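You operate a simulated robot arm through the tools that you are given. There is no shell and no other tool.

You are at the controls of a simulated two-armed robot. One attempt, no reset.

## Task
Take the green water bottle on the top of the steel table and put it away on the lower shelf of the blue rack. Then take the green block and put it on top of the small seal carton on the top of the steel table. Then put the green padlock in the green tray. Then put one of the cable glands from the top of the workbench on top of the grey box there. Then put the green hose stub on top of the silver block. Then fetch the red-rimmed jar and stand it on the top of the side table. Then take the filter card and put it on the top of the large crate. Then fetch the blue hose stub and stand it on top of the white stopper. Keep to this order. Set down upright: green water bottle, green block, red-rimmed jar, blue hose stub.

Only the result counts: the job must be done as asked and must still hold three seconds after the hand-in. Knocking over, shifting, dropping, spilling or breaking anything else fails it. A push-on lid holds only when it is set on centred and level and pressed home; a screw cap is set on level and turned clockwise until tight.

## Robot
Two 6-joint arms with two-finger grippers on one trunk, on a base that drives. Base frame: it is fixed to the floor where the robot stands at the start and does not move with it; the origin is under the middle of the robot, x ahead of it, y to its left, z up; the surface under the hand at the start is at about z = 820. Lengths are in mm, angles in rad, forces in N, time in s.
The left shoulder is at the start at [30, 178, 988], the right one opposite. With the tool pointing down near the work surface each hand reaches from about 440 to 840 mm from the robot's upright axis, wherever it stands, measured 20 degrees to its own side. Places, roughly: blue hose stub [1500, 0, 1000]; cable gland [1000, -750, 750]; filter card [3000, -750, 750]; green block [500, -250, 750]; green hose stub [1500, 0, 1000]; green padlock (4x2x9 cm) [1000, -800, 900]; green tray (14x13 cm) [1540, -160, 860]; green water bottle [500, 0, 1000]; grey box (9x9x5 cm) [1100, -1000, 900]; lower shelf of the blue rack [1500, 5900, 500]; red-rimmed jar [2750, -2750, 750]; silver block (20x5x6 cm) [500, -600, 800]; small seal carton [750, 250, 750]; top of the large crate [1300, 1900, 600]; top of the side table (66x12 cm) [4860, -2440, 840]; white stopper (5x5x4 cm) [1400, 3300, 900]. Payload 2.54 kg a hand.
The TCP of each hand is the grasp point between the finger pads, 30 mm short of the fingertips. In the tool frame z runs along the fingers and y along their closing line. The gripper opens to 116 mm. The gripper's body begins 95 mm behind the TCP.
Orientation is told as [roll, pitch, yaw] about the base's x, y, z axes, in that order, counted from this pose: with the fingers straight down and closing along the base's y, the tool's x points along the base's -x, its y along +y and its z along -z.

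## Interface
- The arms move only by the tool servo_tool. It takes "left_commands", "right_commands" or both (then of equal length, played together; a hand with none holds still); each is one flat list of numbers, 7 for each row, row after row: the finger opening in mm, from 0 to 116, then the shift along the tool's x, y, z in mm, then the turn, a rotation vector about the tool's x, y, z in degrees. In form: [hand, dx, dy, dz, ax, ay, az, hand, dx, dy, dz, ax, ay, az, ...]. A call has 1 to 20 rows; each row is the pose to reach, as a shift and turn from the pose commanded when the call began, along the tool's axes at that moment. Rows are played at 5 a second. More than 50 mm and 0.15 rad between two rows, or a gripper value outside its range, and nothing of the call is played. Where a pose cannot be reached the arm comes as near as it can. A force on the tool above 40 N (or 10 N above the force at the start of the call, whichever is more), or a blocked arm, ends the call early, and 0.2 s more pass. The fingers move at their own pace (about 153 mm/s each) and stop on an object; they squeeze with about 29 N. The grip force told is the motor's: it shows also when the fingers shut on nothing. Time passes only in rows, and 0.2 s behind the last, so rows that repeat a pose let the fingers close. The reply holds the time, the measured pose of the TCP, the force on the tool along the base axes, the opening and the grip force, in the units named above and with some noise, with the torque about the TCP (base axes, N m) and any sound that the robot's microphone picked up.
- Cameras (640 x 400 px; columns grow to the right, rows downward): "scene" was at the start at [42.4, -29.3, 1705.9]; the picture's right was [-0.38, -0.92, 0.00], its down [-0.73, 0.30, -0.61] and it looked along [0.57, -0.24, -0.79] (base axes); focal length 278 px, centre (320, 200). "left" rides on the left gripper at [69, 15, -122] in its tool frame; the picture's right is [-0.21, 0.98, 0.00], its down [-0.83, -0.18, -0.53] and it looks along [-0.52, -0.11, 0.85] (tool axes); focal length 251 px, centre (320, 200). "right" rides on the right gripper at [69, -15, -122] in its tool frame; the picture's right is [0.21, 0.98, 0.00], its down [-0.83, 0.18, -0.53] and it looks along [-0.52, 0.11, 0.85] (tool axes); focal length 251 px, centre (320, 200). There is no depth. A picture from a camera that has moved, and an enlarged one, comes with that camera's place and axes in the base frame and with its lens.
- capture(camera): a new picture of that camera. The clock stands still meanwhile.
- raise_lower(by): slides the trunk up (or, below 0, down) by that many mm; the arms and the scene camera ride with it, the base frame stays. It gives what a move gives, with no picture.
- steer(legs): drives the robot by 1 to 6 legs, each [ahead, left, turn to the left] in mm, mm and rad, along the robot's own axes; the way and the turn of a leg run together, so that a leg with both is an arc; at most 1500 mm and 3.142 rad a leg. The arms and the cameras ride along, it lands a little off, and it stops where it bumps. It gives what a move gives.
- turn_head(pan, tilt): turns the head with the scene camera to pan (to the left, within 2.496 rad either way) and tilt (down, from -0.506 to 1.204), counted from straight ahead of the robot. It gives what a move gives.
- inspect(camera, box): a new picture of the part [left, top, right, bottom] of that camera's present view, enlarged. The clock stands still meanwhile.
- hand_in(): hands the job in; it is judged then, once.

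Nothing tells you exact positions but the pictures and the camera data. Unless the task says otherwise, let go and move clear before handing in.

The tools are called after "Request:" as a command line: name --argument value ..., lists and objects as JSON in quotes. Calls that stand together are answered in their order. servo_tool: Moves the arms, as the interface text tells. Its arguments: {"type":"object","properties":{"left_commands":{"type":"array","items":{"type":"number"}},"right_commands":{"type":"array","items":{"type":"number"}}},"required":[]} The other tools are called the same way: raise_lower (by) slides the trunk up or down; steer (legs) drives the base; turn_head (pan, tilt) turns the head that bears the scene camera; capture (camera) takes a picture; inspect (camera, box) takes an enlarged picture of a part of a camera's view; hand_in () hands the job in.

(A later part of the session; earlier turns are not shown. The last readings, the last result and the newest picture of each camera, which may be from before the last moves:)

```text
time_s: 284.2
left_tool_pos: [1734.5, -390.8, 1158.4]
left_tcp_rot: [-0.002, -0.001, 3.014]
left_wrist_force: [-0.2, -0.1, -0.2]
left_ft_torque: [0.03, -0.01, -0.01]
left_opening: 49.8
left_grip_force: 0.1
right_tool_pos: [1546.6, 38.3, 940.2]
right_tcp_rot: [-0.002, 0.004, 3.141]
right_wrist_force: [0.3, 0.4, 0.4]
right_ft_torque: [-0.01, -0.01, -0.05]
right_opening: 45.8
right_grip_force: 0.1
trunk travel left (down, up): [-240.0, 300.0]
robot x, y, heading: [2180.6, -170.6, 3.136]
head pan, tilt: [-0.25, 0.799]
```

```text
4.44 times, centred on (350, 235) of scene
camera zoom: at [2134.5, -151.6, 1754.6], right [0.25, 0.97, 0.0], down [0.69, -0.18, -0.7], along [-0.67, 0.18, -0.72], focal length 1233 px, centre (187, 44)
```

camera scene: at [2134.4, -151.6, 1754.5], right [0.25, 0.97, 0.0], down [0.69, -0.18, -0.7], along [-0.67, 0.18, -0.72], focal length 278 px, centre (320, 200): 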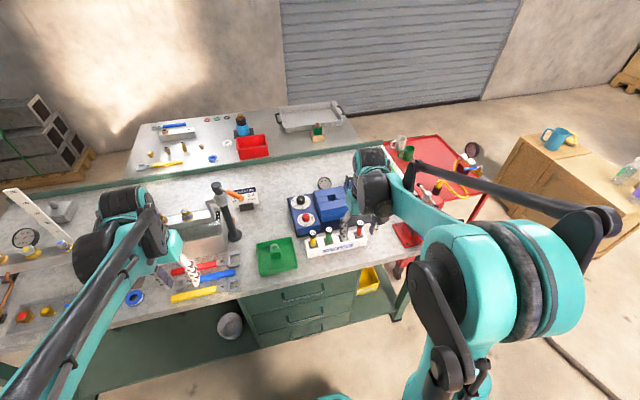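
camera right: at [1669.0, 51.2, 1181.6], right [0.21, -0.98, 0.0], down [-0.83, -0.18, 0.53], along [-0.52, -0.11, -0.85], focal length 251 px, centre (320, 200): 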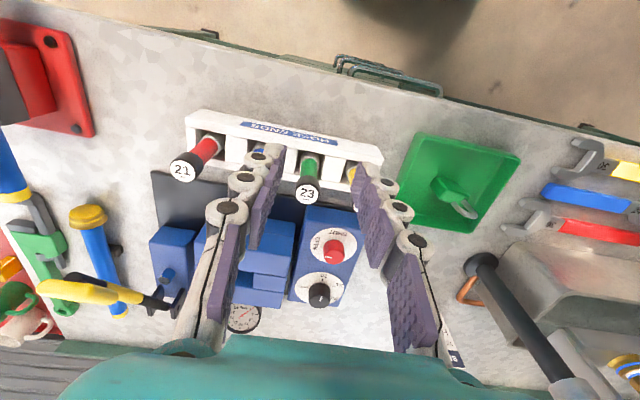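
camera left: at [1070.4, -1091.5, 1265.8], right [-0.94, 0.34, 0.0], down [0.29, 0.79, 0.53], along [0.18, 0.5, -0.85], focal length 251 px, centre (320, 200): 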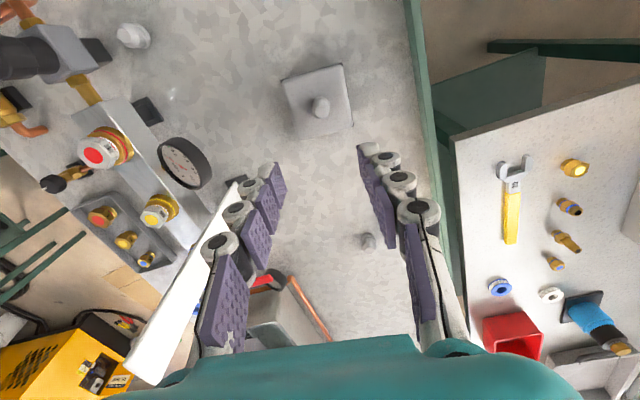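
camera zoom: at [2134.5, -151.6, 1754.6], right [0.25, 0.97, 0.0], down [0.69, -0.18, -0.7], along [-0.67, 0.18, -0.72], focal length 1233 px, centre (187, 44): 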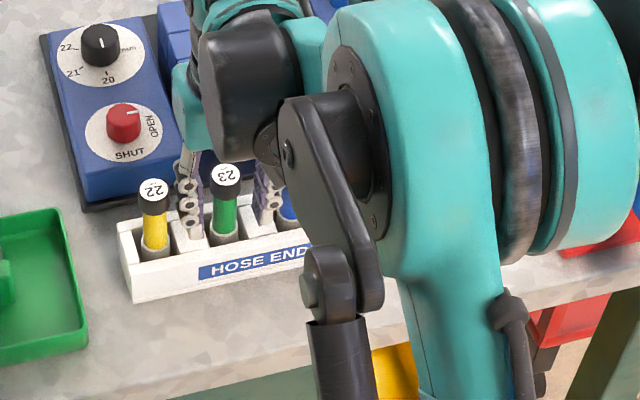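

Request:
servo_tool --right_commands '[10, 0, 0, 0, 0, 0, 0, 10, 0, 0, 0, 0, 0, 0, 10, 0, 0, 0, 0, 0, 0]'

Request:
servo_tool --right_commands '[10, 0, 0, -15, 0, 0, 0, 10, 0, 0, -40, 0, 0, 0, 10, 0, 0, -80, 0, 0, 0, 10, 0, 0, -120, 0, 0, 0, 10, 0, 0, -160, 0, 0, 0, 10, 0, 0, -190, 0, 0, 0]'

Request:
capture --camera "right"

Request:
inspect --camera "scene" --box '[280, 130, 440, 270]'

```text
time_s: 285.0
left_tool_pos: [1734.0, -390.8, 1156.8]
left_tcp_rot: [0.001, 0.0, 3.014]
left_wrist_force: [-1.1, 0.4, -0.6]
left_ft_torque: [0.01, -0.01, 0.01]
left_opening: 50.0
left_grip_force: 0.0
right_tool_pos: [1546.7, 37.3, 939.1]
right_tcp_rot: [-0.002, 0.003, 3.139]
right_wrist_force: [-0.5, 0.8, -0.6]
right_ft_torque: [-0.03, 0.0, 0.01]
right_opening: 22.6
right_grip_force: 29.3
trunk travel left (down, up): [-240.0, 300.0]
robot x, y, heading: [2180.2, -170.1, 3.133]
head pan, tilt: [-0.25, 0.799]
```

```text
time_s: 286.4
left_tool_pos: [1733.5, -390.2, 1156.9]
left_tcp_rot: [-0.001, 0.001, 3.013]
left_wrist_force: [-0.1, -0.3, 0.5]
left_ft_torque: [0.0, -0.02, 0.02]
left_opening: 50.1
left_grip_force: 0.0
right_tool_pos: [1547.2, 36.8, 1130.6]
right_tcp_rot: [-0.001, 0.003, 3.139]
right_wrist_force: [0.3, 0.5, -1.8]
right_ft_torque: [0.03, -0.05, -0.02]
right_opening: 22.9
right_grip_force: 28.9
trunk travel left (down, up): [-240.0, 300.0]
robot x, y, heading: [2181.4, -172.8, 3.135]
head pan, tilt: [-0.25, 0.799]
```

```text
taken
camera right: at [1615.7, 51.5, 1251.6], right [0.21, -0.98, 0.0], down [-0.83, -0.18, 0.53], along [-0.52, -0.11, -0.85], focal length 251 px, centre (320, 200)
```

right: 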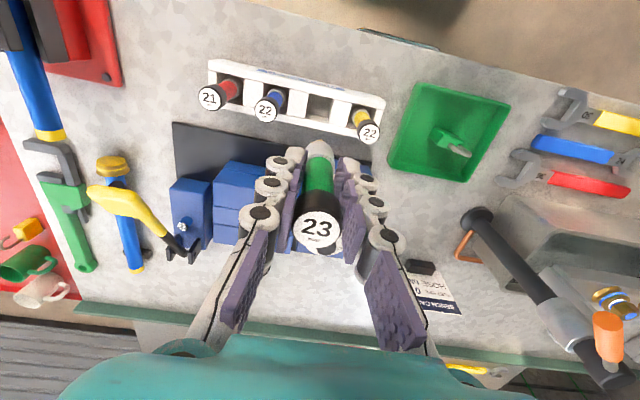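

```text
2.86 times, centred on (360, 200) of scene
camera zoom: at [2134.7, -151.6, 1754.6], right [0.25, 0.97, 0.0], down [0.69, -0.18, -0.7], along [-0.67, 0.18, -0.72], focal length 793 px, centre (206, 200)
```

zoom: 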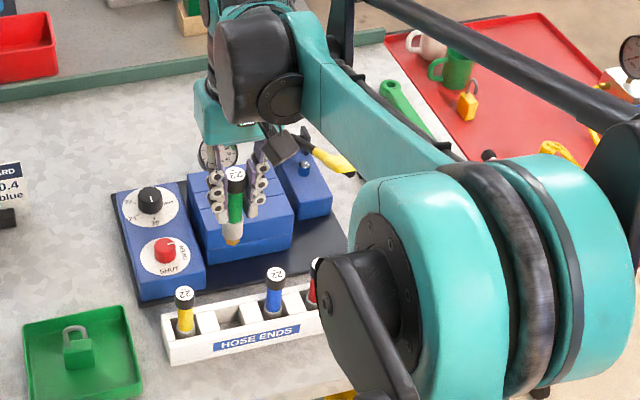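

Request:
inspect --camera "scene" --box '[350, 180, 390, 225]'

```text
8.89 times, centred on (370, 202) of scene
camera zoom: at [2134.7, -151.6, 1754.6], right [0.25, 0.97, 0.0], down [0.69, -0.18, -0.7], along [-0.67, 0.18, -0.72], focal length 2467 px, centre (-124, 178)
```

zoom: 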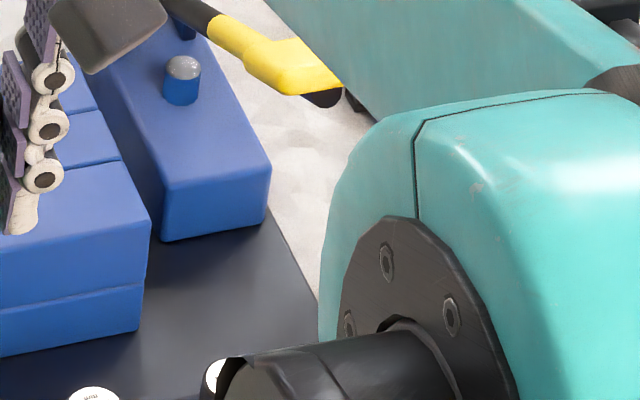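

Request:
inspect --camera "scene" --box '[345, 180, 395, 222]'

Request:
inspect --camera "scene" --box '[350, 180, 390, 220]'

Request:
inspect --camera "scene" --box '[354, 184, 382, 224]'

```text
9.52 times, centred on (370, 201) of scene
camera zoom: at [2134.7, -151.6, 1754.6], right [0.25, 0.97, 0.0], down [0.69, -0.18, -0.7], along [-0.67, 0.18, -0.72], focal length 2643 px, centre (-156, 190)
```

zoom: 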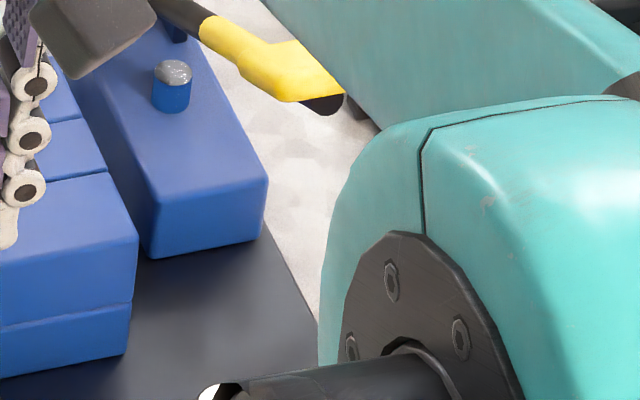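

```text
10.00 times, centred on (370, 200) of scene
camera zoom: at [2134.7, -151.6, 1754.6], right [0.25, 0.97, 0.0], down [0.69, -0.18, -0.7], along [-0.67, 0.18, -0.72], focal length 2775 px, centre (-180, 200)
```

zoom: 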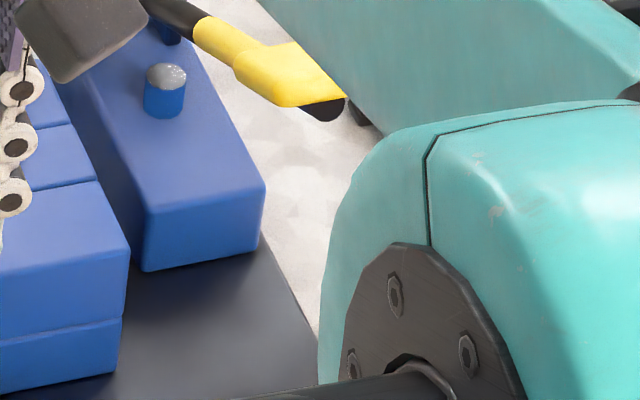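

```text
10.00 times, centred on (368, 204) of scene
camera zoom: at [2134.7, -151.6, 1754.6], right [0.25, 0.97, 0.0], down [0.69, -0.18, -0.7], along [-0.67, 0.18, -0.72], focal length 2775 px, centre (-160, 160)
```

zoom: 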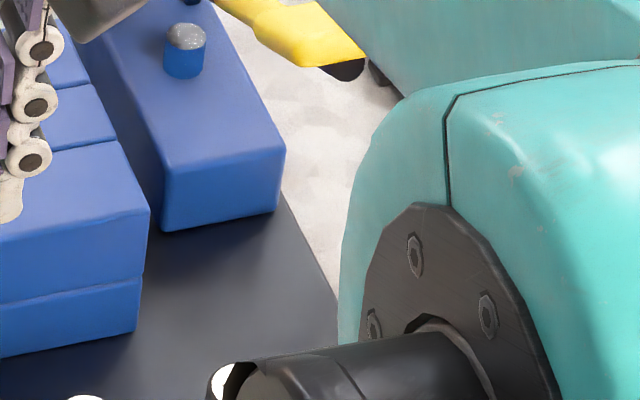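

Request:
inspect --camera "scene" --box '[310, 185, 350, 220]'

```text
11.43 times, centred on (330, 202) of scene
camera zoom: at [2134.7, -151.6, 1754.6], right [0.25, 0.97, 0.0], down [0.69, -0.18, -0.7], along [-0.67, 0.18, -0.72], focal length 3172 px, centre (206, 171)
```

zoom: 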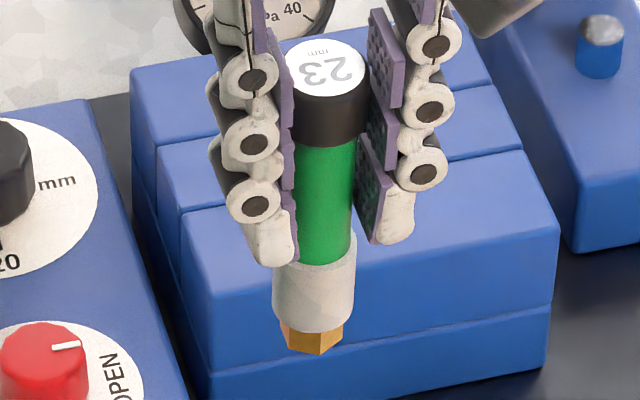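

The stub is held with its bottom about 80 mm below the TCP: black cap, green tube, grey collar and a brass hex foot. I'll fold the right arm and drive around to the right side of the steel table.

Request:
servo_tool --right_commands '[10, 40, -8, -5, 0, 0, 0, 10, 80, -16, -10, 0, 0, 0, 10, 120, -24, -15, 0, 0, 0, 10, 140, -30, -20, 0, 0, 0, 10, 140, -30, -20, 0, 0, 0]'

Request:
steer --legs '[[0, 1450, 0], [0, 240, 0], [1480, 0, 0]]'

Request:
turn_head --pan -0.5 --tilt 0.6

Request:
capture --camera "scene"

```text
time_s: 287.6
left_tool_pos: [1732.9, -390.4, 1157.0]
left_tcp_rot: [0.002, -0.001, 3.016]
left_wrist_force: [0.0, 0.3, 0.2]
left_ft_torque: [-0.03, 0.01, -0.01]
left_opening: 49.9
left_grip_force: 0.0
right_tool_pos: [1686.1, 66.1, 1150.4]
right_tcp_rot: [-0.002, 0.005, 3.14]
right_wrist_force: [-0.5, -0.6, -1.1]
right_ft_torque: [-0.01, 0.0, 0.02]
right_opening: 22.8
right_grip_force: 29.2
trunk travel left (down, up): [-240.0, 300.0]
robot x, y, heading: [2176.7, -173.2, 3.139]
head pan, tilt: [-0.25, 0.799]
```

```text
time_s: 303.1
left_tool_pos: [237.7, -2053.6, 1156.8]
left_tcp_rot: [-0.001, 0.0, 3.01]
left_wrist_force: [-1.1, 0.6, 0.7]
left_ft_torque: [0.0, -0.04, -0.02]
left_opening: 50.0
left_grip_force: 0.1
right_tool_pos: [192.8, -1596.4, 1149.5]
right_tcp_rot: [-0.002, 0.004, 3.135]
right_wrist_force: [-0.9, -0.4, -0.6]
right_ft_torque: [0.03, -0.02, 0.0]
right_opening: 22.6
right_grip_force: 28.6
trunk travel left (down, up): [-240.0, 300.0]
robot x, y, heading: [685.2, -1835.7, 3.136]
head pan, tilt: [-0.25, 0.799]
```

```text
time_s: 303.8
left_tool_pos: [237.7, -2053.3, 1156.6]
left_tcp_rot: [0.0, -0.001, 3.009]
left_wrist_force: [-0.1, -0.4, -0.5]
left_ft_torque: [0.01, 0.02, 0.01]
left_opening: 50.0
left_grip_force: 0.0
right_tool_pos: [191.5, -1594.8, 1149.8]
right_tcp_rot: [-0.001, 0.003, 3.135]
right_wrist_force: [0.5, 0.1, -0.1]
right_ft_torque: [0.01, -0.01, 0.01]
right_opening: 22.7
right_grip_force: 28.9
trunk travel left (down, up): [-240.0, 300.0]
robot x, y, heading: [683.6, -1836.5, 3.132]
head pan, tilt: [-0.499, 0.6]
```

```text
taken
camera scene: at [640.8, -1794.1, 1771.4], right [0.49, 0.87, 0.0], down [0.49, -0.28, -0.82], along [-0.72, 0.4, -0.57], focal length 278 px, centre (320, 200)
```

scene: 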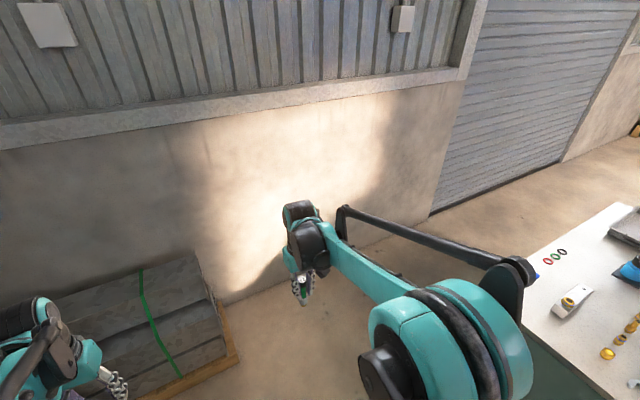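

Request:
steer --legs '[[0, 0, -1.565], [580, 370, 0]]'

Request:
turn_head --pan -0.15 --tilt 0.8

Request:
capture --camera "scene"

Request:
capture --camera "right"

```text
time_s: 311.4
left_tool_pos: [93.5, -816.5, 1157.1]
left_tcp_rot: [0.0, 0.0, 1.45]
left_wrist_force: [-0.8, 0.7, 0.6]
left_ft_torque: [-0.02, 0.0, 0.02]
left_opening: 50.2
left_grip_force: 0.0
right_tool_pos: [548.7, -764.6, 1149.8]
right_tcp_rot: [-0.001, 0.004, 1.578]
right_wrist_force: [-0.8, 0.4, -0.9]
right_ft_torque: [-0.01, -0.02, 0.02]
right_opening: 22.8
right_grip_force: 28.9
trunk travel left (down, up): [-240.0, 300.0]
robot x, y, heading: [313.6, -1260.7, 1.572]
head pan, tilt: [-0.499, 0.6]
```

```text
time_s: 312.2
left_tool_pos: [92.8, -816.4, 1157.1]
left_tcp_rot: [0.0, 0.0, 1.451]
left_wrist_force: [0.3, 0.8, 0.4]
left_ft_torque: [0.0, 0.0, -0.03]
left_opening: 50.0
left_grip_force: 0.0
right_tool_pos: [549.4, -766.4, 1150.3]
right_tcp_rot: [-0.002, 0.004, 1.575]
right_wrist_force: [-0.6, 0.5, -1.0]
right_ft_torque: [0.03, 0.02, -0.01]
right_opening: 22.6
right_grip_force: 29.1
trunk travel left (down, up): [-240.0, 300.0]
robot x, y, heading: [315.9, -1259.0, 1.57]
head pan, tilt: [-0.15, 0.799]
```

```text
taken
camera scene: at [330.1, -1211.9, 1754.6], right [0.99, -0.15, 0.0], down [-0.11, -0.71, -0.7], along [0.1, 0.69, -0.72], focal length 278 px, centre (320, 200)
```

scene: 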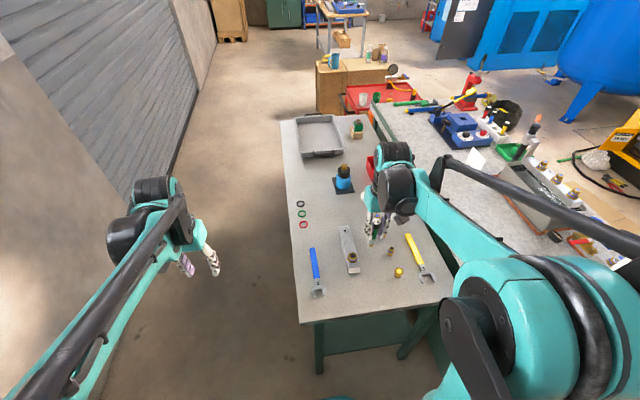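

```text
taken
camera right: at [565.5, -834.3, 1271.0], right [-0.98, -0.22, 0.0], down [-0.19, 0.83, 0.53], along [-0.12, 0.52, -0.85], focal length 251 px, centre (320, 200)
```

right: 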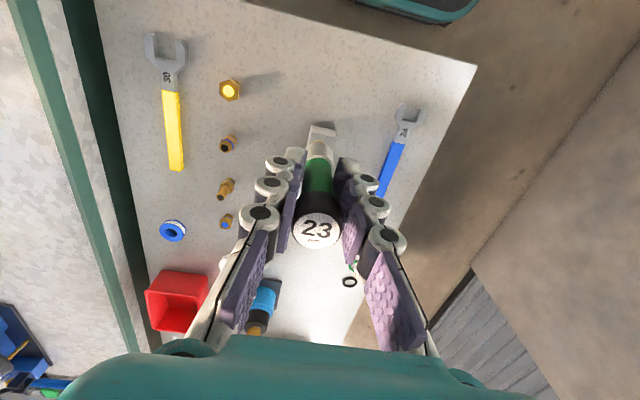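

Request:
inspect --camera "scene" --box '[290, 200, 430, 300]'

```text
4.00 times, centred on (360, 250) of scene
camera zoom: at [330.1, -1211.9, 1754.6], right [0.99, -0.15, 0.0], down [-0.11, -0.71, -0.7], along [0.1, 0.69, -0.72], focal length 1110 px, centre (160, 0)
```

zoom: 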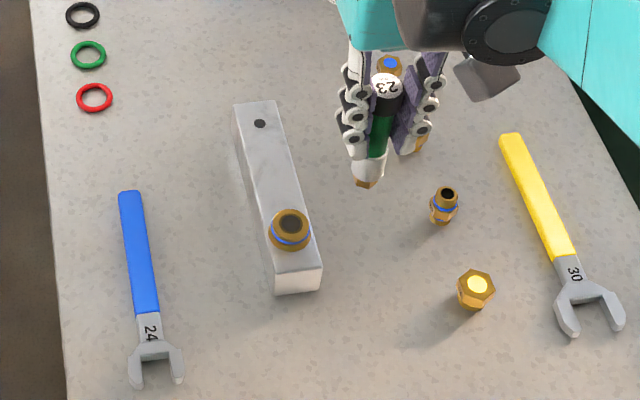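

The silver block spans x≈514–558, y≈-709…-508, top z≈856. It has a fitting near (533, -680) and a hole near (536, -536). I'll stand the stub midway, at (536, -605).

Request:
servo_tool --right_commands '[10, -40, 3, 0, 0, 0, 0, 10, -80, 6, 0, 0, 0, 0, 10, -120, 10, 0, 0, 0, 0, 10, -161, 13.5, 10, 0, 0, 0, 10, -161, 13.5, 55, 0, 0, 0, 10, -161, 13.5, 100, 0, 0, 0, 10, -161, 13.5, 145, 0, 0, 0, 10, -161, 13.5, 175, 0, 0, 0, 10, -161, 13.5, 175, 0, 0, 0]'

Request:
capture --camera "right"

Request:
inspect --camera "scene" --box '[310, 200, 410, 280]'

```text
time_s: 314.2
left_tool_pos: [91.9, -817.8, 1157.9]
left_tcp_rot: [0.002, -0.001, 1.45]
left_wrist_force: [0.6, 0.0, -0.2]
left_ft_torque: [0.0, -0.01, 0.01]
left_opening: 50.0
left_grip_force: 0.1
right_tool_pos: [535.4, -604.1, 974.8]
right_tcp_rot: [-0.002, 0.004, 1.576]
right_wrist_force: [-0.1, -0.2, -0.7]
right_ft_torque: [-0.01, 0.02, -0.01]
right_opening: 22.7
right_grip_force: 28.9
trunk travel left (down, up): [-240.0, 300.0]
robot x, y, heading: [315.4, -1260.6, 1.571]
head pan, tilt: [-0.15, 0.799]
```

```text
taken
camera right: at [550.7, -673.1, 1095.6], right [-0.98, -0.22, 0.0], down [-0.19, 0.83, 0.53], along [-0.12, 0.52, -0.85], focal length 251 px, centre (320, 200)
```

right: 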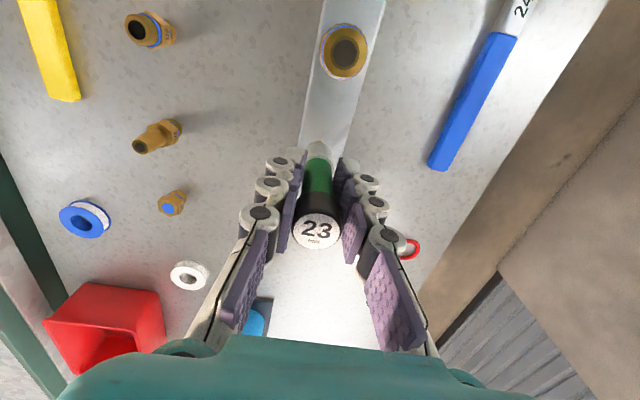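

```text
5.00 times, centred on (360, 240) of scene
camera zoom: at [329.8, -1212.2, 1754.6], right [0.99, -0.15, 0.0], down [-0.11, -0.71, -0.7], along [0.1, 0.69, -0.72], focal length 1388 px, centre (120, 0)
```

zoom: 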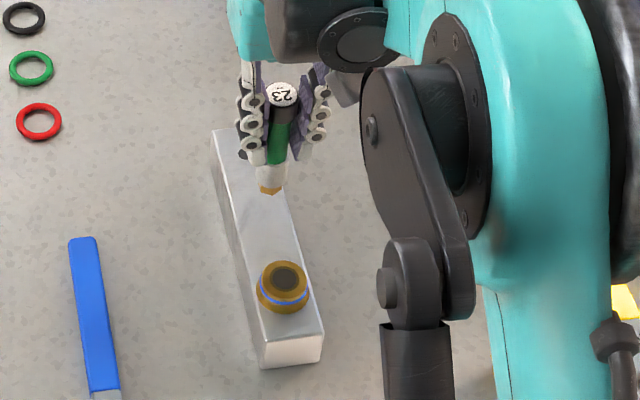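

Request:
inspect --camera "right" --box '[260, 60, 400, 180]'

```text
3.33 times, centred on (330, 120) of right
camera zoom: at [550.7, -673.1, 1095.6], right [-0.98, -0.22, 0.0], down [-0.19, 0.83, 0.53], along [-0.12, 0.52, -0.85], focal length 838 px, centre (287, 467)
```

zoom: 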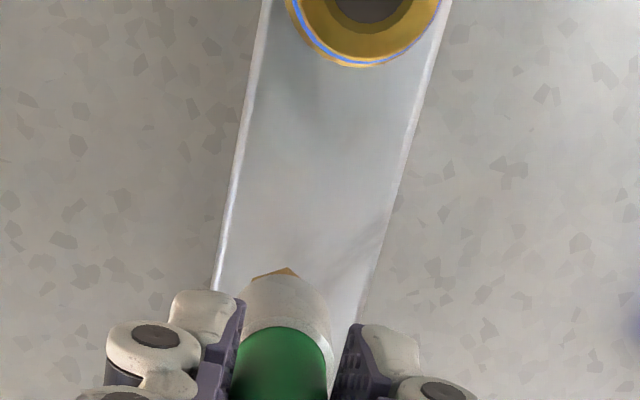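

Request:
servo_tool --right_commands '[10, 0, 4, 12, 0, 0, 0, 10, 0, 4, 24, 0, 0, 0, 10, 0, 4, 30, 0, 0, 0, 10, 0, 4, 30, 0, 0, 0]'

Request:
inspect --camera "scene" --box '[320, 210, 400, 270]'

Request:
inspect --camera "right" --box '[260, 60, 400, 180]'

```text
time_s: 315.2
left_tool_pos: [93.4, -815.4, 1157.2]
left_tcp_rot: [0.0, 0.001, 1.451]
left_wrist_force: [0.3, -0.1, 0.4]
left_ft_torque: [-0.02, -0.02, 0.0]
left_opening: 49.8
left_grip_force: 0.1
right_tool_pos: [530.9, -605.3, 945.6]
right_tcp_rot: [-0.001, 0.005, 1.576]
right_wrist_force: [0.8, 0.3, -1.8]
right_ft_torque: [-0.01, 0.02, 0.03]
right_opening: 22.8
right_grip_force: 29.0
trunk travel left (down, up): [-240.0, 300.0]
robot x, y, heading: [312.1, -1258.9, 1.568]
head pan, tilt: [-0.15, 0.799]
```

```text
6.67 times, centred on (360, 240) of scene
camera zoom: at [329.9, -1211.7, 1754.6], right [0.99, -0.15, 0.0], down [-0.11, -0.71, -0.7], along [0.1, 0.69, -0.72], focal length 1850 px, centre (53, -67)
```

zoom: 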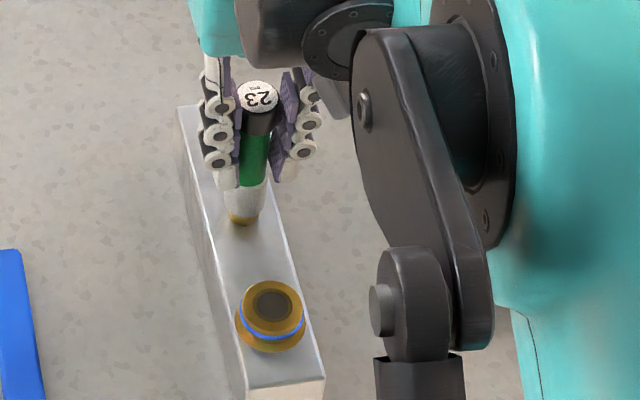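

```text
3.33 times, centred on (330, 120) of right
camera zoom: at [547.0, -673.6, 1065.4], right [-0.98, -0.22, 0.0], down [-0.19, 0.83, 0.53], along [-0.12, 0.52, -0.85], focal length 838 px, centre (287, 467)
```

zoom: 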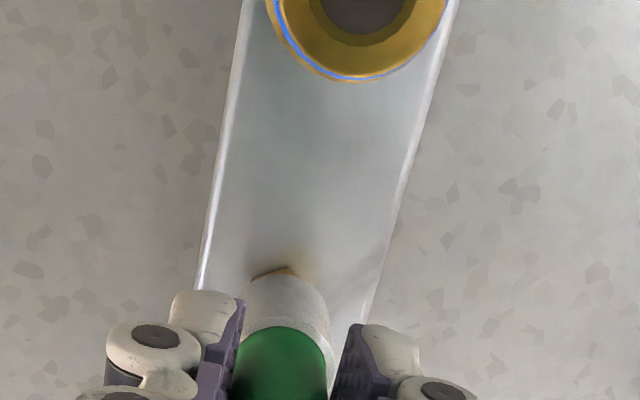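

Request:
servo_tool --right_commands '[10, 0, 0, 3, 0, 0, 0, 10, 0, 0, 6, 0, 0, 0, 10, 0, 0, 6, 0, 0, 0]'

```text
time_s: 316.0
left_tool_pos: [90.8, -819.8, 1158.8]
left_tcp_rot: [0.001, -0.004, 1.451]
left_wrist_force: [0.1, -0.5, 0.4]
left_ft_torque: [-0.01, 0.01, -0.04]
left_opening: 50.0
left_grip_force: 0.0
right_tool_pos: [531.2, -607.6, 940.7]
right_tcp_rot: [-0.001, 0.001, 1.577]
right_wrist_force: [1.6, 2.7, 40.3]
right_ft_torque: [0.35, -0.06, -0.03]
right_opening: 22.9
right_grip_force: 29.2
trunk travel left (down, up): [-240.0, 300.0]
robot x, y, heading: [315.3, -1258.8, 1.571]
head pan, tilt: [-0.15, 0.799]
```

Request:
servo_tool --right_commands '[10, 0, 0, -3, 0, 0, 0, 10, 0, 0, -3, 0, 0, 0]'

```text
time_s: 316.6
left_tool_pos: [92.4, -817.1, 1156.8]
left_tcp_rot: [-0.001, -0.002, 1.45]
left_wrist_force: [-0.1, -0.4, -0.7]
left_ft_torque: [-0.03, 0.02, 0.02]
left_opening: 49.9
left_grip_force: 0.1
right_tool_pos: [530.1, -607.1, 940.4]
right_tcp_rot: [0.0, 0.006, 1.576]
right_wrist_force: [-1.8, -5.0, 5.4]
right_ft_torque: [-0.4, 0.14, 0.04]
right_opening: 22.7
right_grip_force: 28.8
trunk travel left (down, up): [-240.0, 300.0]
robot x, y, heading: [318.6, -1260.5, 1.575]
head pan, tilt: [-0.15, 0.799]
```

Request:
inspect --camera "scene" --box '[320, 210, 400, 270]'

Request:
servo_tool --right_commands '[23, 0, 0, -0.5, 0, 0, 0, 25, 0, 0, -0.5, 0, 0, 0, 29, 0, 0, -0.5, 0, 0, 0, 36, 0, 0, -0.5, 0, 0, 0, 44, 0, 0, -0.5, 0, 0, 0, 44, 0, 0, -0.5, 0, 0, 0]'

Request:
inspect --camera "scene" --box '[320, 210, 400, 270]'

Request:
capture --camera "right"

```text
6.67 times, centred on (360, 240) of scene
camera zoom: at [329.4, -1213.4, 1754.4], right [0.99, -0.15, 0.0], down [-0.11, -0.71, -0.7], along [0.1, 0.69, -0.72], focal length 1850 px, centre (53, -67)
```

zoom: 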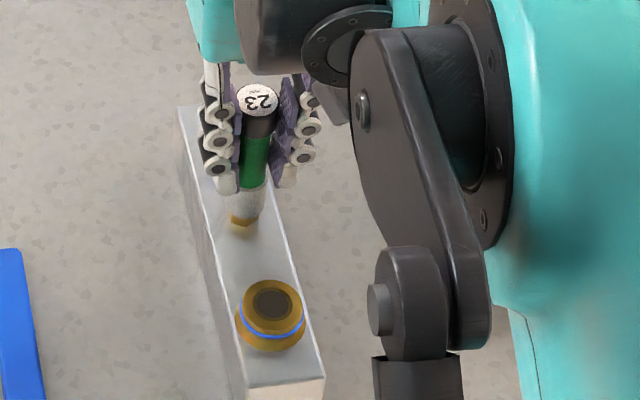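

```text
time_s: 318.0
left_tool_pos: [93.4, -816.5, 1157.6]
left_tcp_rot: [0.001, 0.0, 1.45]
left_wrist_force: [1.4, 1.0, 0.4]
left_ft_torque: [-0.05, 0.01, -0.01]
left_opening: 50.0
left_grip_force: 0.1
right_tool_pos: [531.1, -604.8, 940.4]
right_tcp_rot: [-0.001, 0.003, 1.577]
right_wrist_force: [0.3, 0.8, -0.2]
right_ft_torque: [0.01, 0.0, 0.0]
right_opening: 44.3
right_grip_force: 0.0
trunk travel left (down, up): [-240.0, 300.0]
robot x, y, heading: [313.1, -1261.3, 1.569]
head pan, tilt: [-0.15, 0.799]
```

```text
6.67 times, centred on (360, 240) of scene
camera zoom: at [329.8, -1211.8, 1754.5], right [0.99, -0.15, 0.0], down [-0.11, -0.71, -0.7], along [0.1, 0.69, -0.72], focal length 1850 px, centre (53, -67)
```

zoom: 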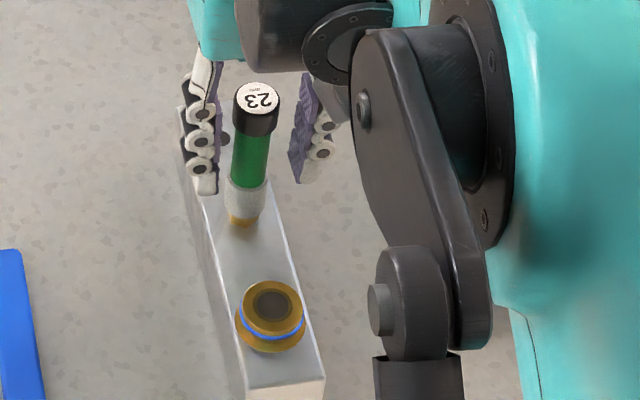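

```text
taken
camera right: at [547.2, -674.0, 1062.8], right [-0.98, -0.22, 0.0], down [-0.19, 0.83, 0.53], along [-0.12, 0.52, -0.85], focal length 251 px, centre (320, 200)
```

right: 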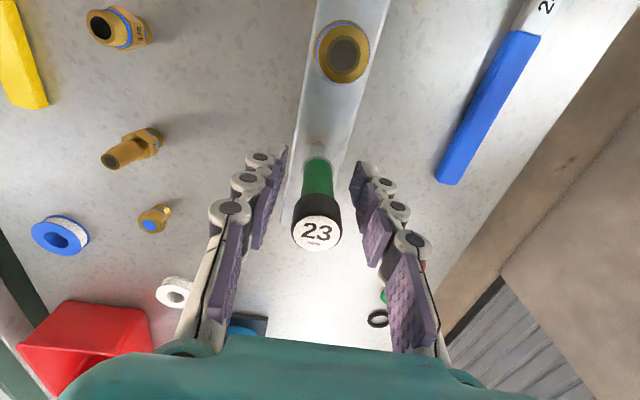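

It stands on its own. I'll lift the hand straight up.

Request:
servo_tool --right_commands '[46, 0, 0, -20, 0, 0, 0, 46, 0, 0, -60, 0, 0, 0, 46, 0, 0, -100, 0, 0, 0, 46, 0, 0, -140, 0, 0, 0, 46, 0, 0, -180, 0, 0, 0]'

Request:
inspect --camera "scene" --box '[310, 200, 430, 290]'

```text
time_s: 319.2
left_tool_pos: [92.8, -818.5, 1158.3]
left_tcp_rot: [-0.001, -0.002, 1.448]
left_wrist_force: [-0.9, 0.4, -0.1]
left_ft_torque: [0.01, 0.0, -0.01]
left_opening: 50.2
left_grip_force: 0.2
right_tool_pos: [531.3, -604.3, 1122.1]
right_tcp_rot: [-0.001, 0.004, 1.576]
right_wrist_force: [-0.7, 0.9, 1.1]
right_ft_torque: [0.04, 0.0, 0.01]
right_opening: 46.3
right_grip_force: 0.1
trunk travel left (down, up): [-240.0, 300.0]
robot x, y, heading: [313.5, -1261.6, 1.571]
head pan, tilt: [-0.15, 0.799]
```

```text
4.44 times, centred on (370, 245) of scene
camera zoom: at [329.6, -1212.8, 1754.6], right [0.99, -0.15, 0.0], down [-0.11, -0.71, -0.7], along [0.1, 0.69, -0.72], focal length 1233 px, centre (98, 0)
```

zoom: 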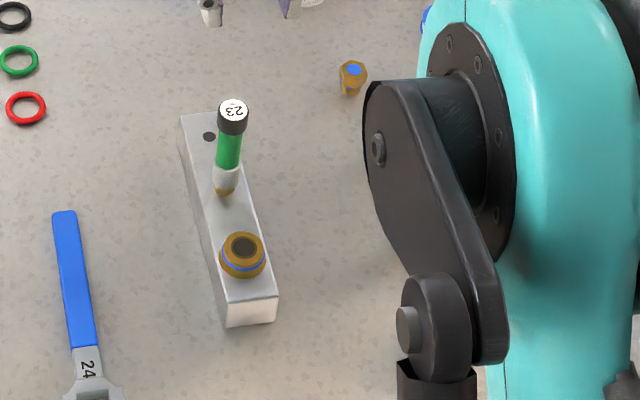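

Step 5 is done. Next is the red-rimmed jar on the wall bench near (2750, -2750). I'll fold the arm, back out, and drive along the aisle.

Request:
servo_tool --right_commands '[46, 40, 0, -10, 0, 0, 0, 46, 80, 0, -20, 0, 0, 0, 46, 120, 0, -30, 0, 0, 0, 46, 160, 0, -30, 0, 0, 0, 46, 160, 0, -30, 0, 0, 0]'

Request:
steer --legs '[[-600, -300, 0], [0, 0, -1.571], [1450, 0, 0], [300, 0, 0]]'

Request:
turn_head --pan -0.8 --tilt 0.5

Request:
capture --camera "scene"

```text
time_s: 320.4
left_tool_pos: [92.9, -816.0, 1157.2]
left_tcp_rot: [0.0, -0.001, 1.451]
left_wrist_force: [0.4, -0.5, -0.2]
left_ft_torque: [-0.04, 0.03, 0.03]
left_opening: 49.9
left_grip_force: 0.0
right_tool_pos: [531.4, -764.8, 1152.2]
right_tcp_rot: [-0.002, 0.005, 1.576]
right_wrist_force: [0.0, 0.6, 0.1]
right_ft_torque: [-0.04, 0.01, 0.0]
right_opening: 46.0
right_grip_force: 0.2
trunk travel left (down, up): [-240.0, 300.0]
robot x, y, heading: [318.6, -1263.1, 1.573]
head pan, tilt: [-0.15, 0.799]
```

```text
time_s: 336.4
left_tool_pos: [2806.5, -1655.0, 1157.2]
left_tcp_rot: [0.0, 0.001, -0.136]
left_wrist_force: [0.6, -0.9, -0.3]
left_ft_torque: [-0.03, -0.01, -0.05]
left_opening: 50.1
left_grip_force: 0.1
right_tool_pos: [2852.7, -2094.2, 1151.5]
right_tcp_rot: [-0.001, 0.005, -0.009]
right_wrist_force: [-0.2, 0.2, -0.7]
right_ft_torque: [-0.03, 0.02, -0.01]
right_opening: 46.2
right_grip_force: 0.1
trunk travel left (down, up): [-240.0, 300.0]
robot x, y, heading: [2356.1, -1869.0, -0.013]
head pan, tilt: [-0.15, 0.799]
```

```text
time_s: 337.4
left_tool_pos: [2805.1, -1654.8, 1157.4]
left_tcp_rot: [0.002, 0.001, -0.136]
left_wrist_force: [-0.5, 0.2, 0.1]
left_ft_torque: [0.0, 0.01, 0.02]
left_opening: 50.2
left_grip_force: 0.0
right_tool_pos: [2850.4, -2095.2, 1153.0]
right_tcp_rot: [-0.002, 0.004, -0.008]
right_wrist_force: [0.7, 0.1, 0.7]
right_ft_torque: [0.0, 0.0, -0.01]
right_opening: 46.3
right_grip_force: 0.1
trunk travel left (down, up): [-240.0, 300.0]
robot x, y, heading: [2350.4, -1870.7, -0.014]
head pan, tilt: [-0.799, 0.499]
```

```text
taken
camera scene: at [2393.9, -1936.6, 1780.5], right [-0.73, -0.69, 0.0], down [-0.33, 0.35, -0.88], along [0.6, -0.64, -0.48], focal length 278 px, centre (320, 200)
```

scene: 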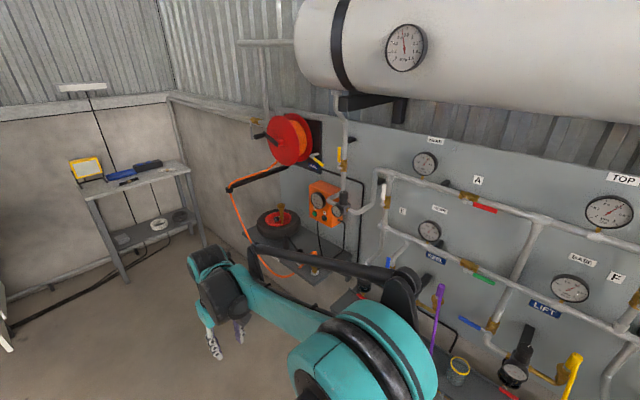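

Request:
turn_head --pan -1.2 --tilt 0.8

Request:
capture --camera "scene"

Request:
turn_head --pan -0.6 --tilt 0.8

Request:
capture --camera "scene"

```text
time_s: 338.2
left_tool_pos: [2805.0, -1653.3, 1157.2]
left_tcp_rot: [0.001, -0.001, -0.136]
left_wrist_force: [0.5, -0.1, -0.1]
left_ft_torque: [0.02, 0.01, 0.03]
left_opening: 50.4
left_grip_force: 0.1
right_tool_pos: [2849.6, -2094.9, 1152.3]
right_tcp_rot: [-0.002, 0.003, -0.01]
right_wrist_force: [0.6, 0.1, 0.3]
right_ft_torque: [-0.02, -0.02, 0.05]
right_opening: 46.0
right_grip_force: 0.0
trunk travel left (down, up): [-240.0, 300.0]
robot x, y, heading: [2357.9, -1867.5, -0.017]
head pan, tilt: [-1.201, 0.799]
```

```text
taken
camera scene: at [2359.3, -1946.2, 1754.6], right [-0.94, -0.35, 0.0], down [-0.25, 0.67, -0.7], along [0.24, -0.65, -0.72], focal length 278 px, centre (320, 200)
```

scene: 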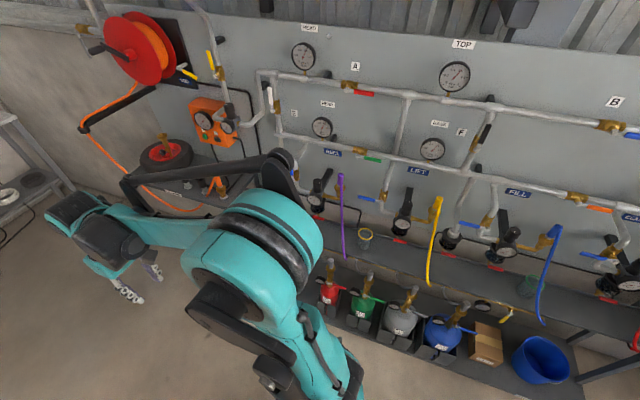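

```text
time_s: 339.2
left_tool_pos: [2805.7, -1654.6, 1157.8]
left_tcp_rot: [-0.001, -0.001, -0.136]
left_wrist_force: [0.4, -0.4, 0.4]
left_ft_torque: [0.01, 0.01, 0.02]
left_opening: 49.7
left_grip_force: 0.0
right_tool_pos: [2850.4, -2094.3, 1153.0]
right_tcp_rot: [-0.002, 0.003, -0.008]
right_wrist_force: [-0.1, 0.1, 1.0]
right_ft_torque: [0.03, -0.02, 0.0]
right_opening: 46.1
right_grip_force: 0.0
trunk travel left (down, up): [-240.0, 300.0]
robot x, y, heading: [2357.8, -1869.5, -0.015]
head pan, tilt: [-0.6, 0.799]
```

```text
taken
camera scene: at [2396.9, -1917.1, 1754.5], right [-0.58, -0.82, 0.0], down [-0.59, 0.41, -0.7], along [0.57, -0.4, -0.72], focal length 278 px, centre (320, 200)
```

scene: 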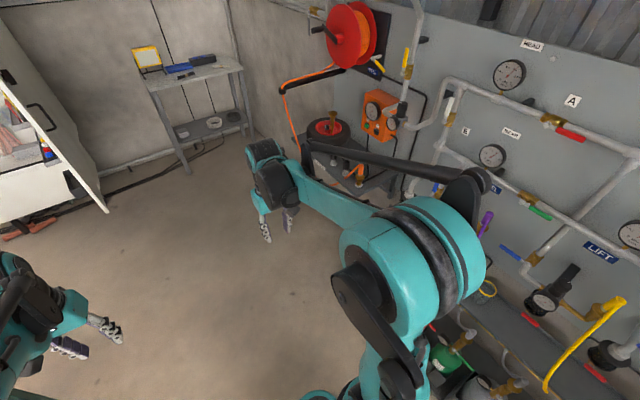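

Request:
steer --legs '[[0, 0, -1.555]]'

Request:
turn_head --pan 0.35 --tilt 0.7

Request:
capture --camera "scene"

Request:
capture --camera "left"

```text
time_s: 343.4
left_tool_pos: [2579.0, -2316.0, 1156.9]
left_tcp_rot: [-0.001, 0.001, -1.695]
left_wrist_force: [-0.3, -0.3, 0.3]
left_ft_torque: [-0.01, 0.01, -0.02]
left_opening: 49.7
left_grip_force: 0.0
right_tool_pos: [2139.9, -2366.3, 1152.7]
right_tcp_rot: [-0.002, 0.003, -1.57]
right_wrist_force: [0.2, -0.5, -0.6]
right_ft_torque: [-0.01, -0.02, 0.0]
right_opening: 46.2
right_grip_force: 0.2
trunk travel left (down, up): [-240.0, 300.0]
robot x, y, heading: [2358.2, -1871.6, -1.575]
head pan, tilt: [-0.6, 0.799]
```

```text
time_s: 344.7
left_tool_pos: [2578.8, -2316.0, 1157.9]
left_tcp_rot: [0.0, 0.0, -1.694]
left_wrist_force: [-0.4, -0.9, -0.3]
left_ft_torque: [-0.01, 0.0, -0.02]
left_opening: 50.1
left_grip_force: 0.1
right_tool_pos: [2139.0, -2366.3, 1151.4]
right_tcp_rot: [-0.001, 0.003, -1.57]
right_wrist_force: [-0.5, -0.3, -0.1]
right_ft_torque: [-0.02, 0.01, 0.01]
right_opening: 45.8
right_grip_force: 0.1
trunk travel left (down, up): [-240.0, 300.0]
robot x, y, heading: [2359.7, -1872.7, -1.574]
head pan, tilt: [0.351, 0.7]
```

```text
taken
camera scene: at [2389.8, -1921.1, 1762.8], right [-0.94, -0.34, 0.0], down [-0.22, 0.61, -0.76], along [0.26, -0.72, -0.64], focal length 278 px, centre (320, 200)
```

scene: 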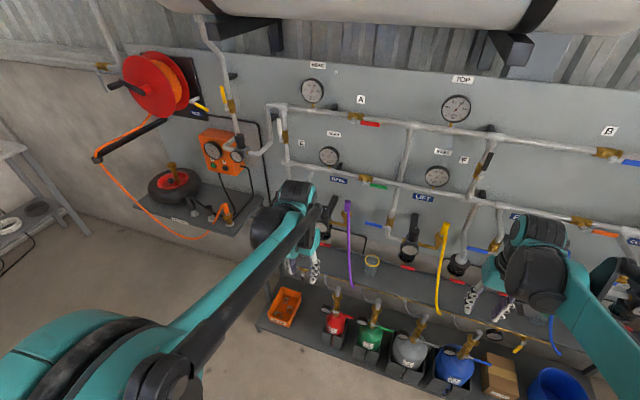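

```text
taken
camera left: at [2602.8, -2249.4, 1279.7], right [0.94, -0.33, 0.0], down [-0.28, -0.8, 0.53], along [-0.18, -0.5, -0.85], focal length 251 px, centre (320, 200)
```

left: 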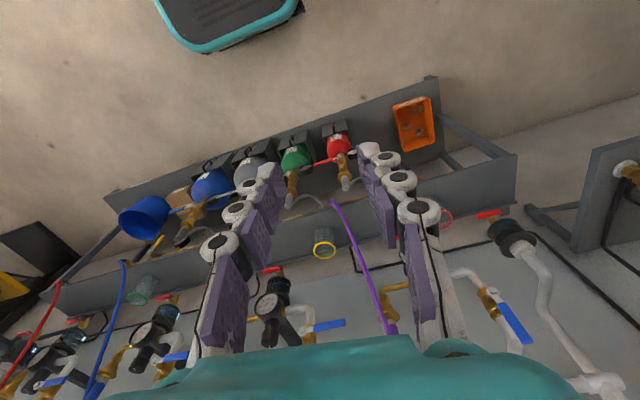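

Request:
steer --legs '[[100, 240, 0.003]]'

Request:
turn_head --pan -0.1 --tilt 0.9

Request:
capture --camera "scene"

Request:
capture --camera "left"

Request:
capture --camera "right"

```text
time_s: 346.5
left_tool_pos: [2819.5, -2414.9, 1156.4]
left_tcp_rot: [-0.001, -0.001, -1.692]
left_wrist_force: [0.9, 0.6, -0.2]
left_ft_torque: [0.0, 0.06, 0.02]
left_opening: 50.0
left_grip_force: 0.1
right_tool_pos: [2381.5, -2467.3, 1152.4]
right_tcp_rot: [0.0, 0.004, -1.565]
right_wrist_force: [0.7, 0.4, 0.0]
right_ft_torque: [0.02, 0.08, -0.01]
right_opening: 46.1
right_grip_force: 0.0
trunk travel left (down, up): [-240.0, 300.0]
robot x, y, heading: [2596.7, -1971.7, -1.571]
head pan, tilt: [0.351, 0.7]
```

```text
time_s: 347.4
left_tool_pos: [2819.0, -2414.8, 1155.6]
left_tcp_rot: [0.002, 0.0, -1.691]
left_wrist_force: [-0.9, 0.4, 0.1]
left_ft_torque: [-0.01, -0.02, 0.01]
left_opening: 50.0
left_grip_force: 0.1
right_tool_pos: [2379.2, -2467.4, 1152.1]
right_tcp_rot: [-0.003, 0.004, -1.564]
right_wrist_force: [0.0, 0.2, 0.2]
right_ft_torque: [-0.03, -0.05, 0.0]
right_opening: 46.4
right_grip_force: 0.0
trunk travel left (down, up): [-240.0, 300.0]
robot x, y, heading: [2599.0, -1969.1, -1.571]
head pan, tilt: [-0.099, 0.901]
```

```text
taken
camera scene: at [2592.0, -2016.1, 1746.7], right [-1.0, 0.1, 0.0], down [0.08, 0.78, -0.62], along [-0.06, -0.62, -0.78], focal length 278 px, centre (320, 200)
```

scene: 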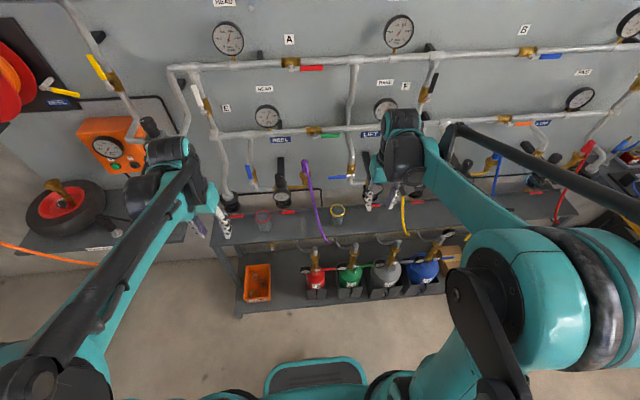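

```text
taken
camera left: at [2842.8, -2348.1, 1279.7], right [0.94, -0.33, 0.0], down [-0.28, -0.8, 0.53], along [-0.18, -0.5, -0.85], focal length 251 px, centre (320, 200)
```

left: 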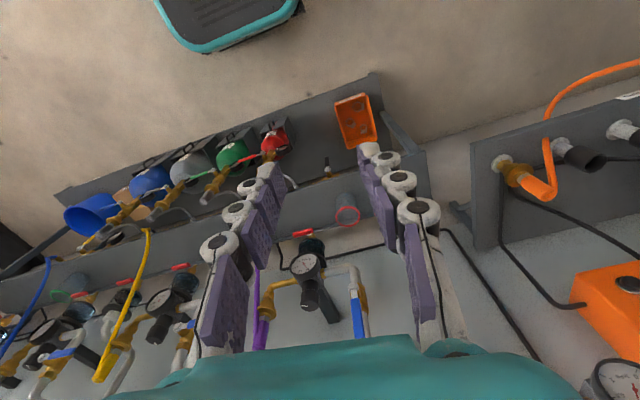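

```text
taken
camera right: at [2364.7, -2398.2, 1273.6], right [0.98, 0.22, 0.0], down [0.19, -0.83, 0.53], along [0.12, -0.52, -0.85], focal length 251 px, centre (320, 200)
```

right: 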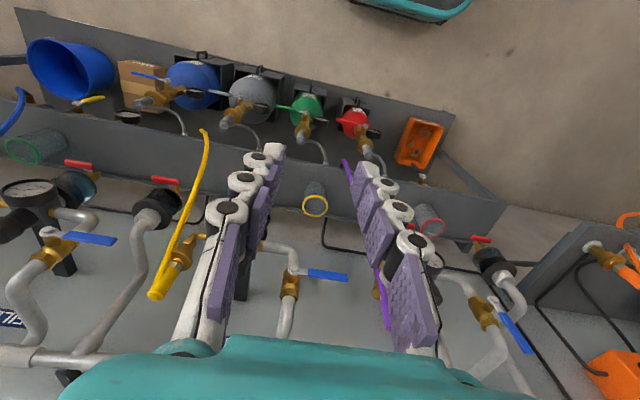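

Request:
inspect --camera "scene" --box '[190, 140, 350, 250]'

Request:
inspect --camera "left" --box '[270, 150, 430, 270]'

```text
3.64 times, centred on (270, 195) of scene
camera zoom: at [2592.0, -2016.1, 1746.7], right [-1.0, 0.1, 0.0], down [0.08, 0.78, -0.62], along [-0.06, -0.62, -0.78], focal length 1009 px, centre (502, 218)
```

zoom: 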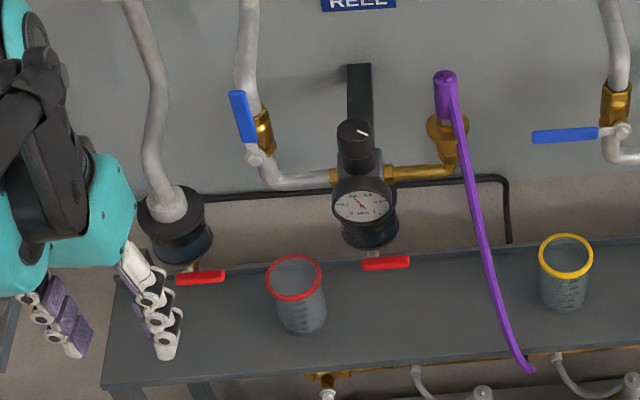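

```text
3.33 times, centred on (350, 210) of left
camera zoom: at [2842.8, -2348.1, 1279.7], right [0.94, -0.33, 0.0], down [-0.28, -0.8, 0.53], along [-0.18, -0.5, -0.85], focal length 838 px, centre (220, 167)
```

zoom: 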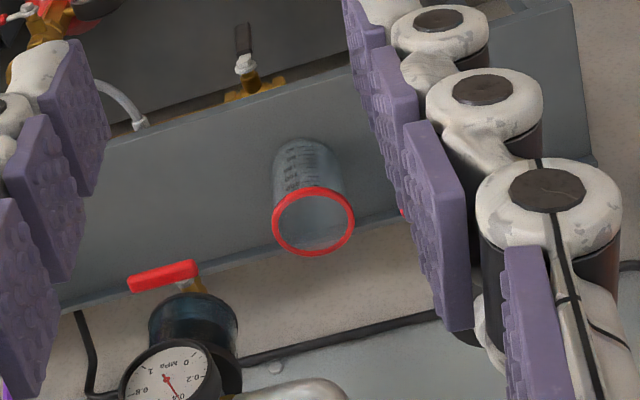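

The red-rimmed jar is an open cup on the wall shelf at about (2782, -2774): rim z≈696, shelf z≈615, roughly 70 mm wide. Valve pots sit on either side, so I'll approach with the hand tilted 45°. First I'll lower the trunk and square the left hand.

Request:
raise_lower --by -138

Request:
servo_tool --left_commands '[80, -20, -16, 0, 0, 0, -3.5, 100, -39, -32.5, 0, 0, 0, -6.9, 100, -39, -32.5, 0, 0, 0, -6.9]'

```text
time_s: 349.1
left_tool_pos: [2818.4, -2414.4, 1018.4]
left_tcp_rot: [0.0, 0.001, -1.691]
left_wrist_force: [-0.4, 0.1, 0.0]
left_ft_torque: [0.0, 0.01, -0.03]
left_opening: 49.8
left_grip_force: 0.1
right_tool_pos: [2380.0, -2466.1, 1015.6]
right_tcp_rot: [-0.003, 0.002, -1.566]
right_wrist_force: [0.5, -0.4, 0.2]
right_ft_torque: [-0.01, 0.03, 0.01]
right_opening: 45.8
right_grip_force: 0.1
trunk travel left (down, up): [-102.0, 438.0]
robot x, y, heading: [2595.5, -1969.1, -1.571]
head pan, tilt: [-0.099, 0.901]
```

```text
time_s: 349.9
left_tool_pos: [2781.7, -2449.1, 1020.8]
left_tcp_rot: [-0.001, 0.001, -1.569]
left_wrist_force: [0.0, 0.5, 0.5]
left_ft_torque: [0.04, -0.03, 0.04]
left_opening: 99.6
left_grip_force: 0.1
right_tool_pos: [2378.7, -2466.6, 1014.0]
right_tcp_rot: [-0.003, 0.003, -1.564]
right_wrist_force: [-0.4, 0.6, 0.8]
right_ft_torque: [-0.01, -0.02, -0.02]
right_opening: 46.3
right_grip_force: 0.1
trunk travel left (down, up): [-102.0, 438.0]
robot x, y, heading: [2594.5, -1969.3, -1.569]
head pan, tilt: [-0.099, 0.901]
```

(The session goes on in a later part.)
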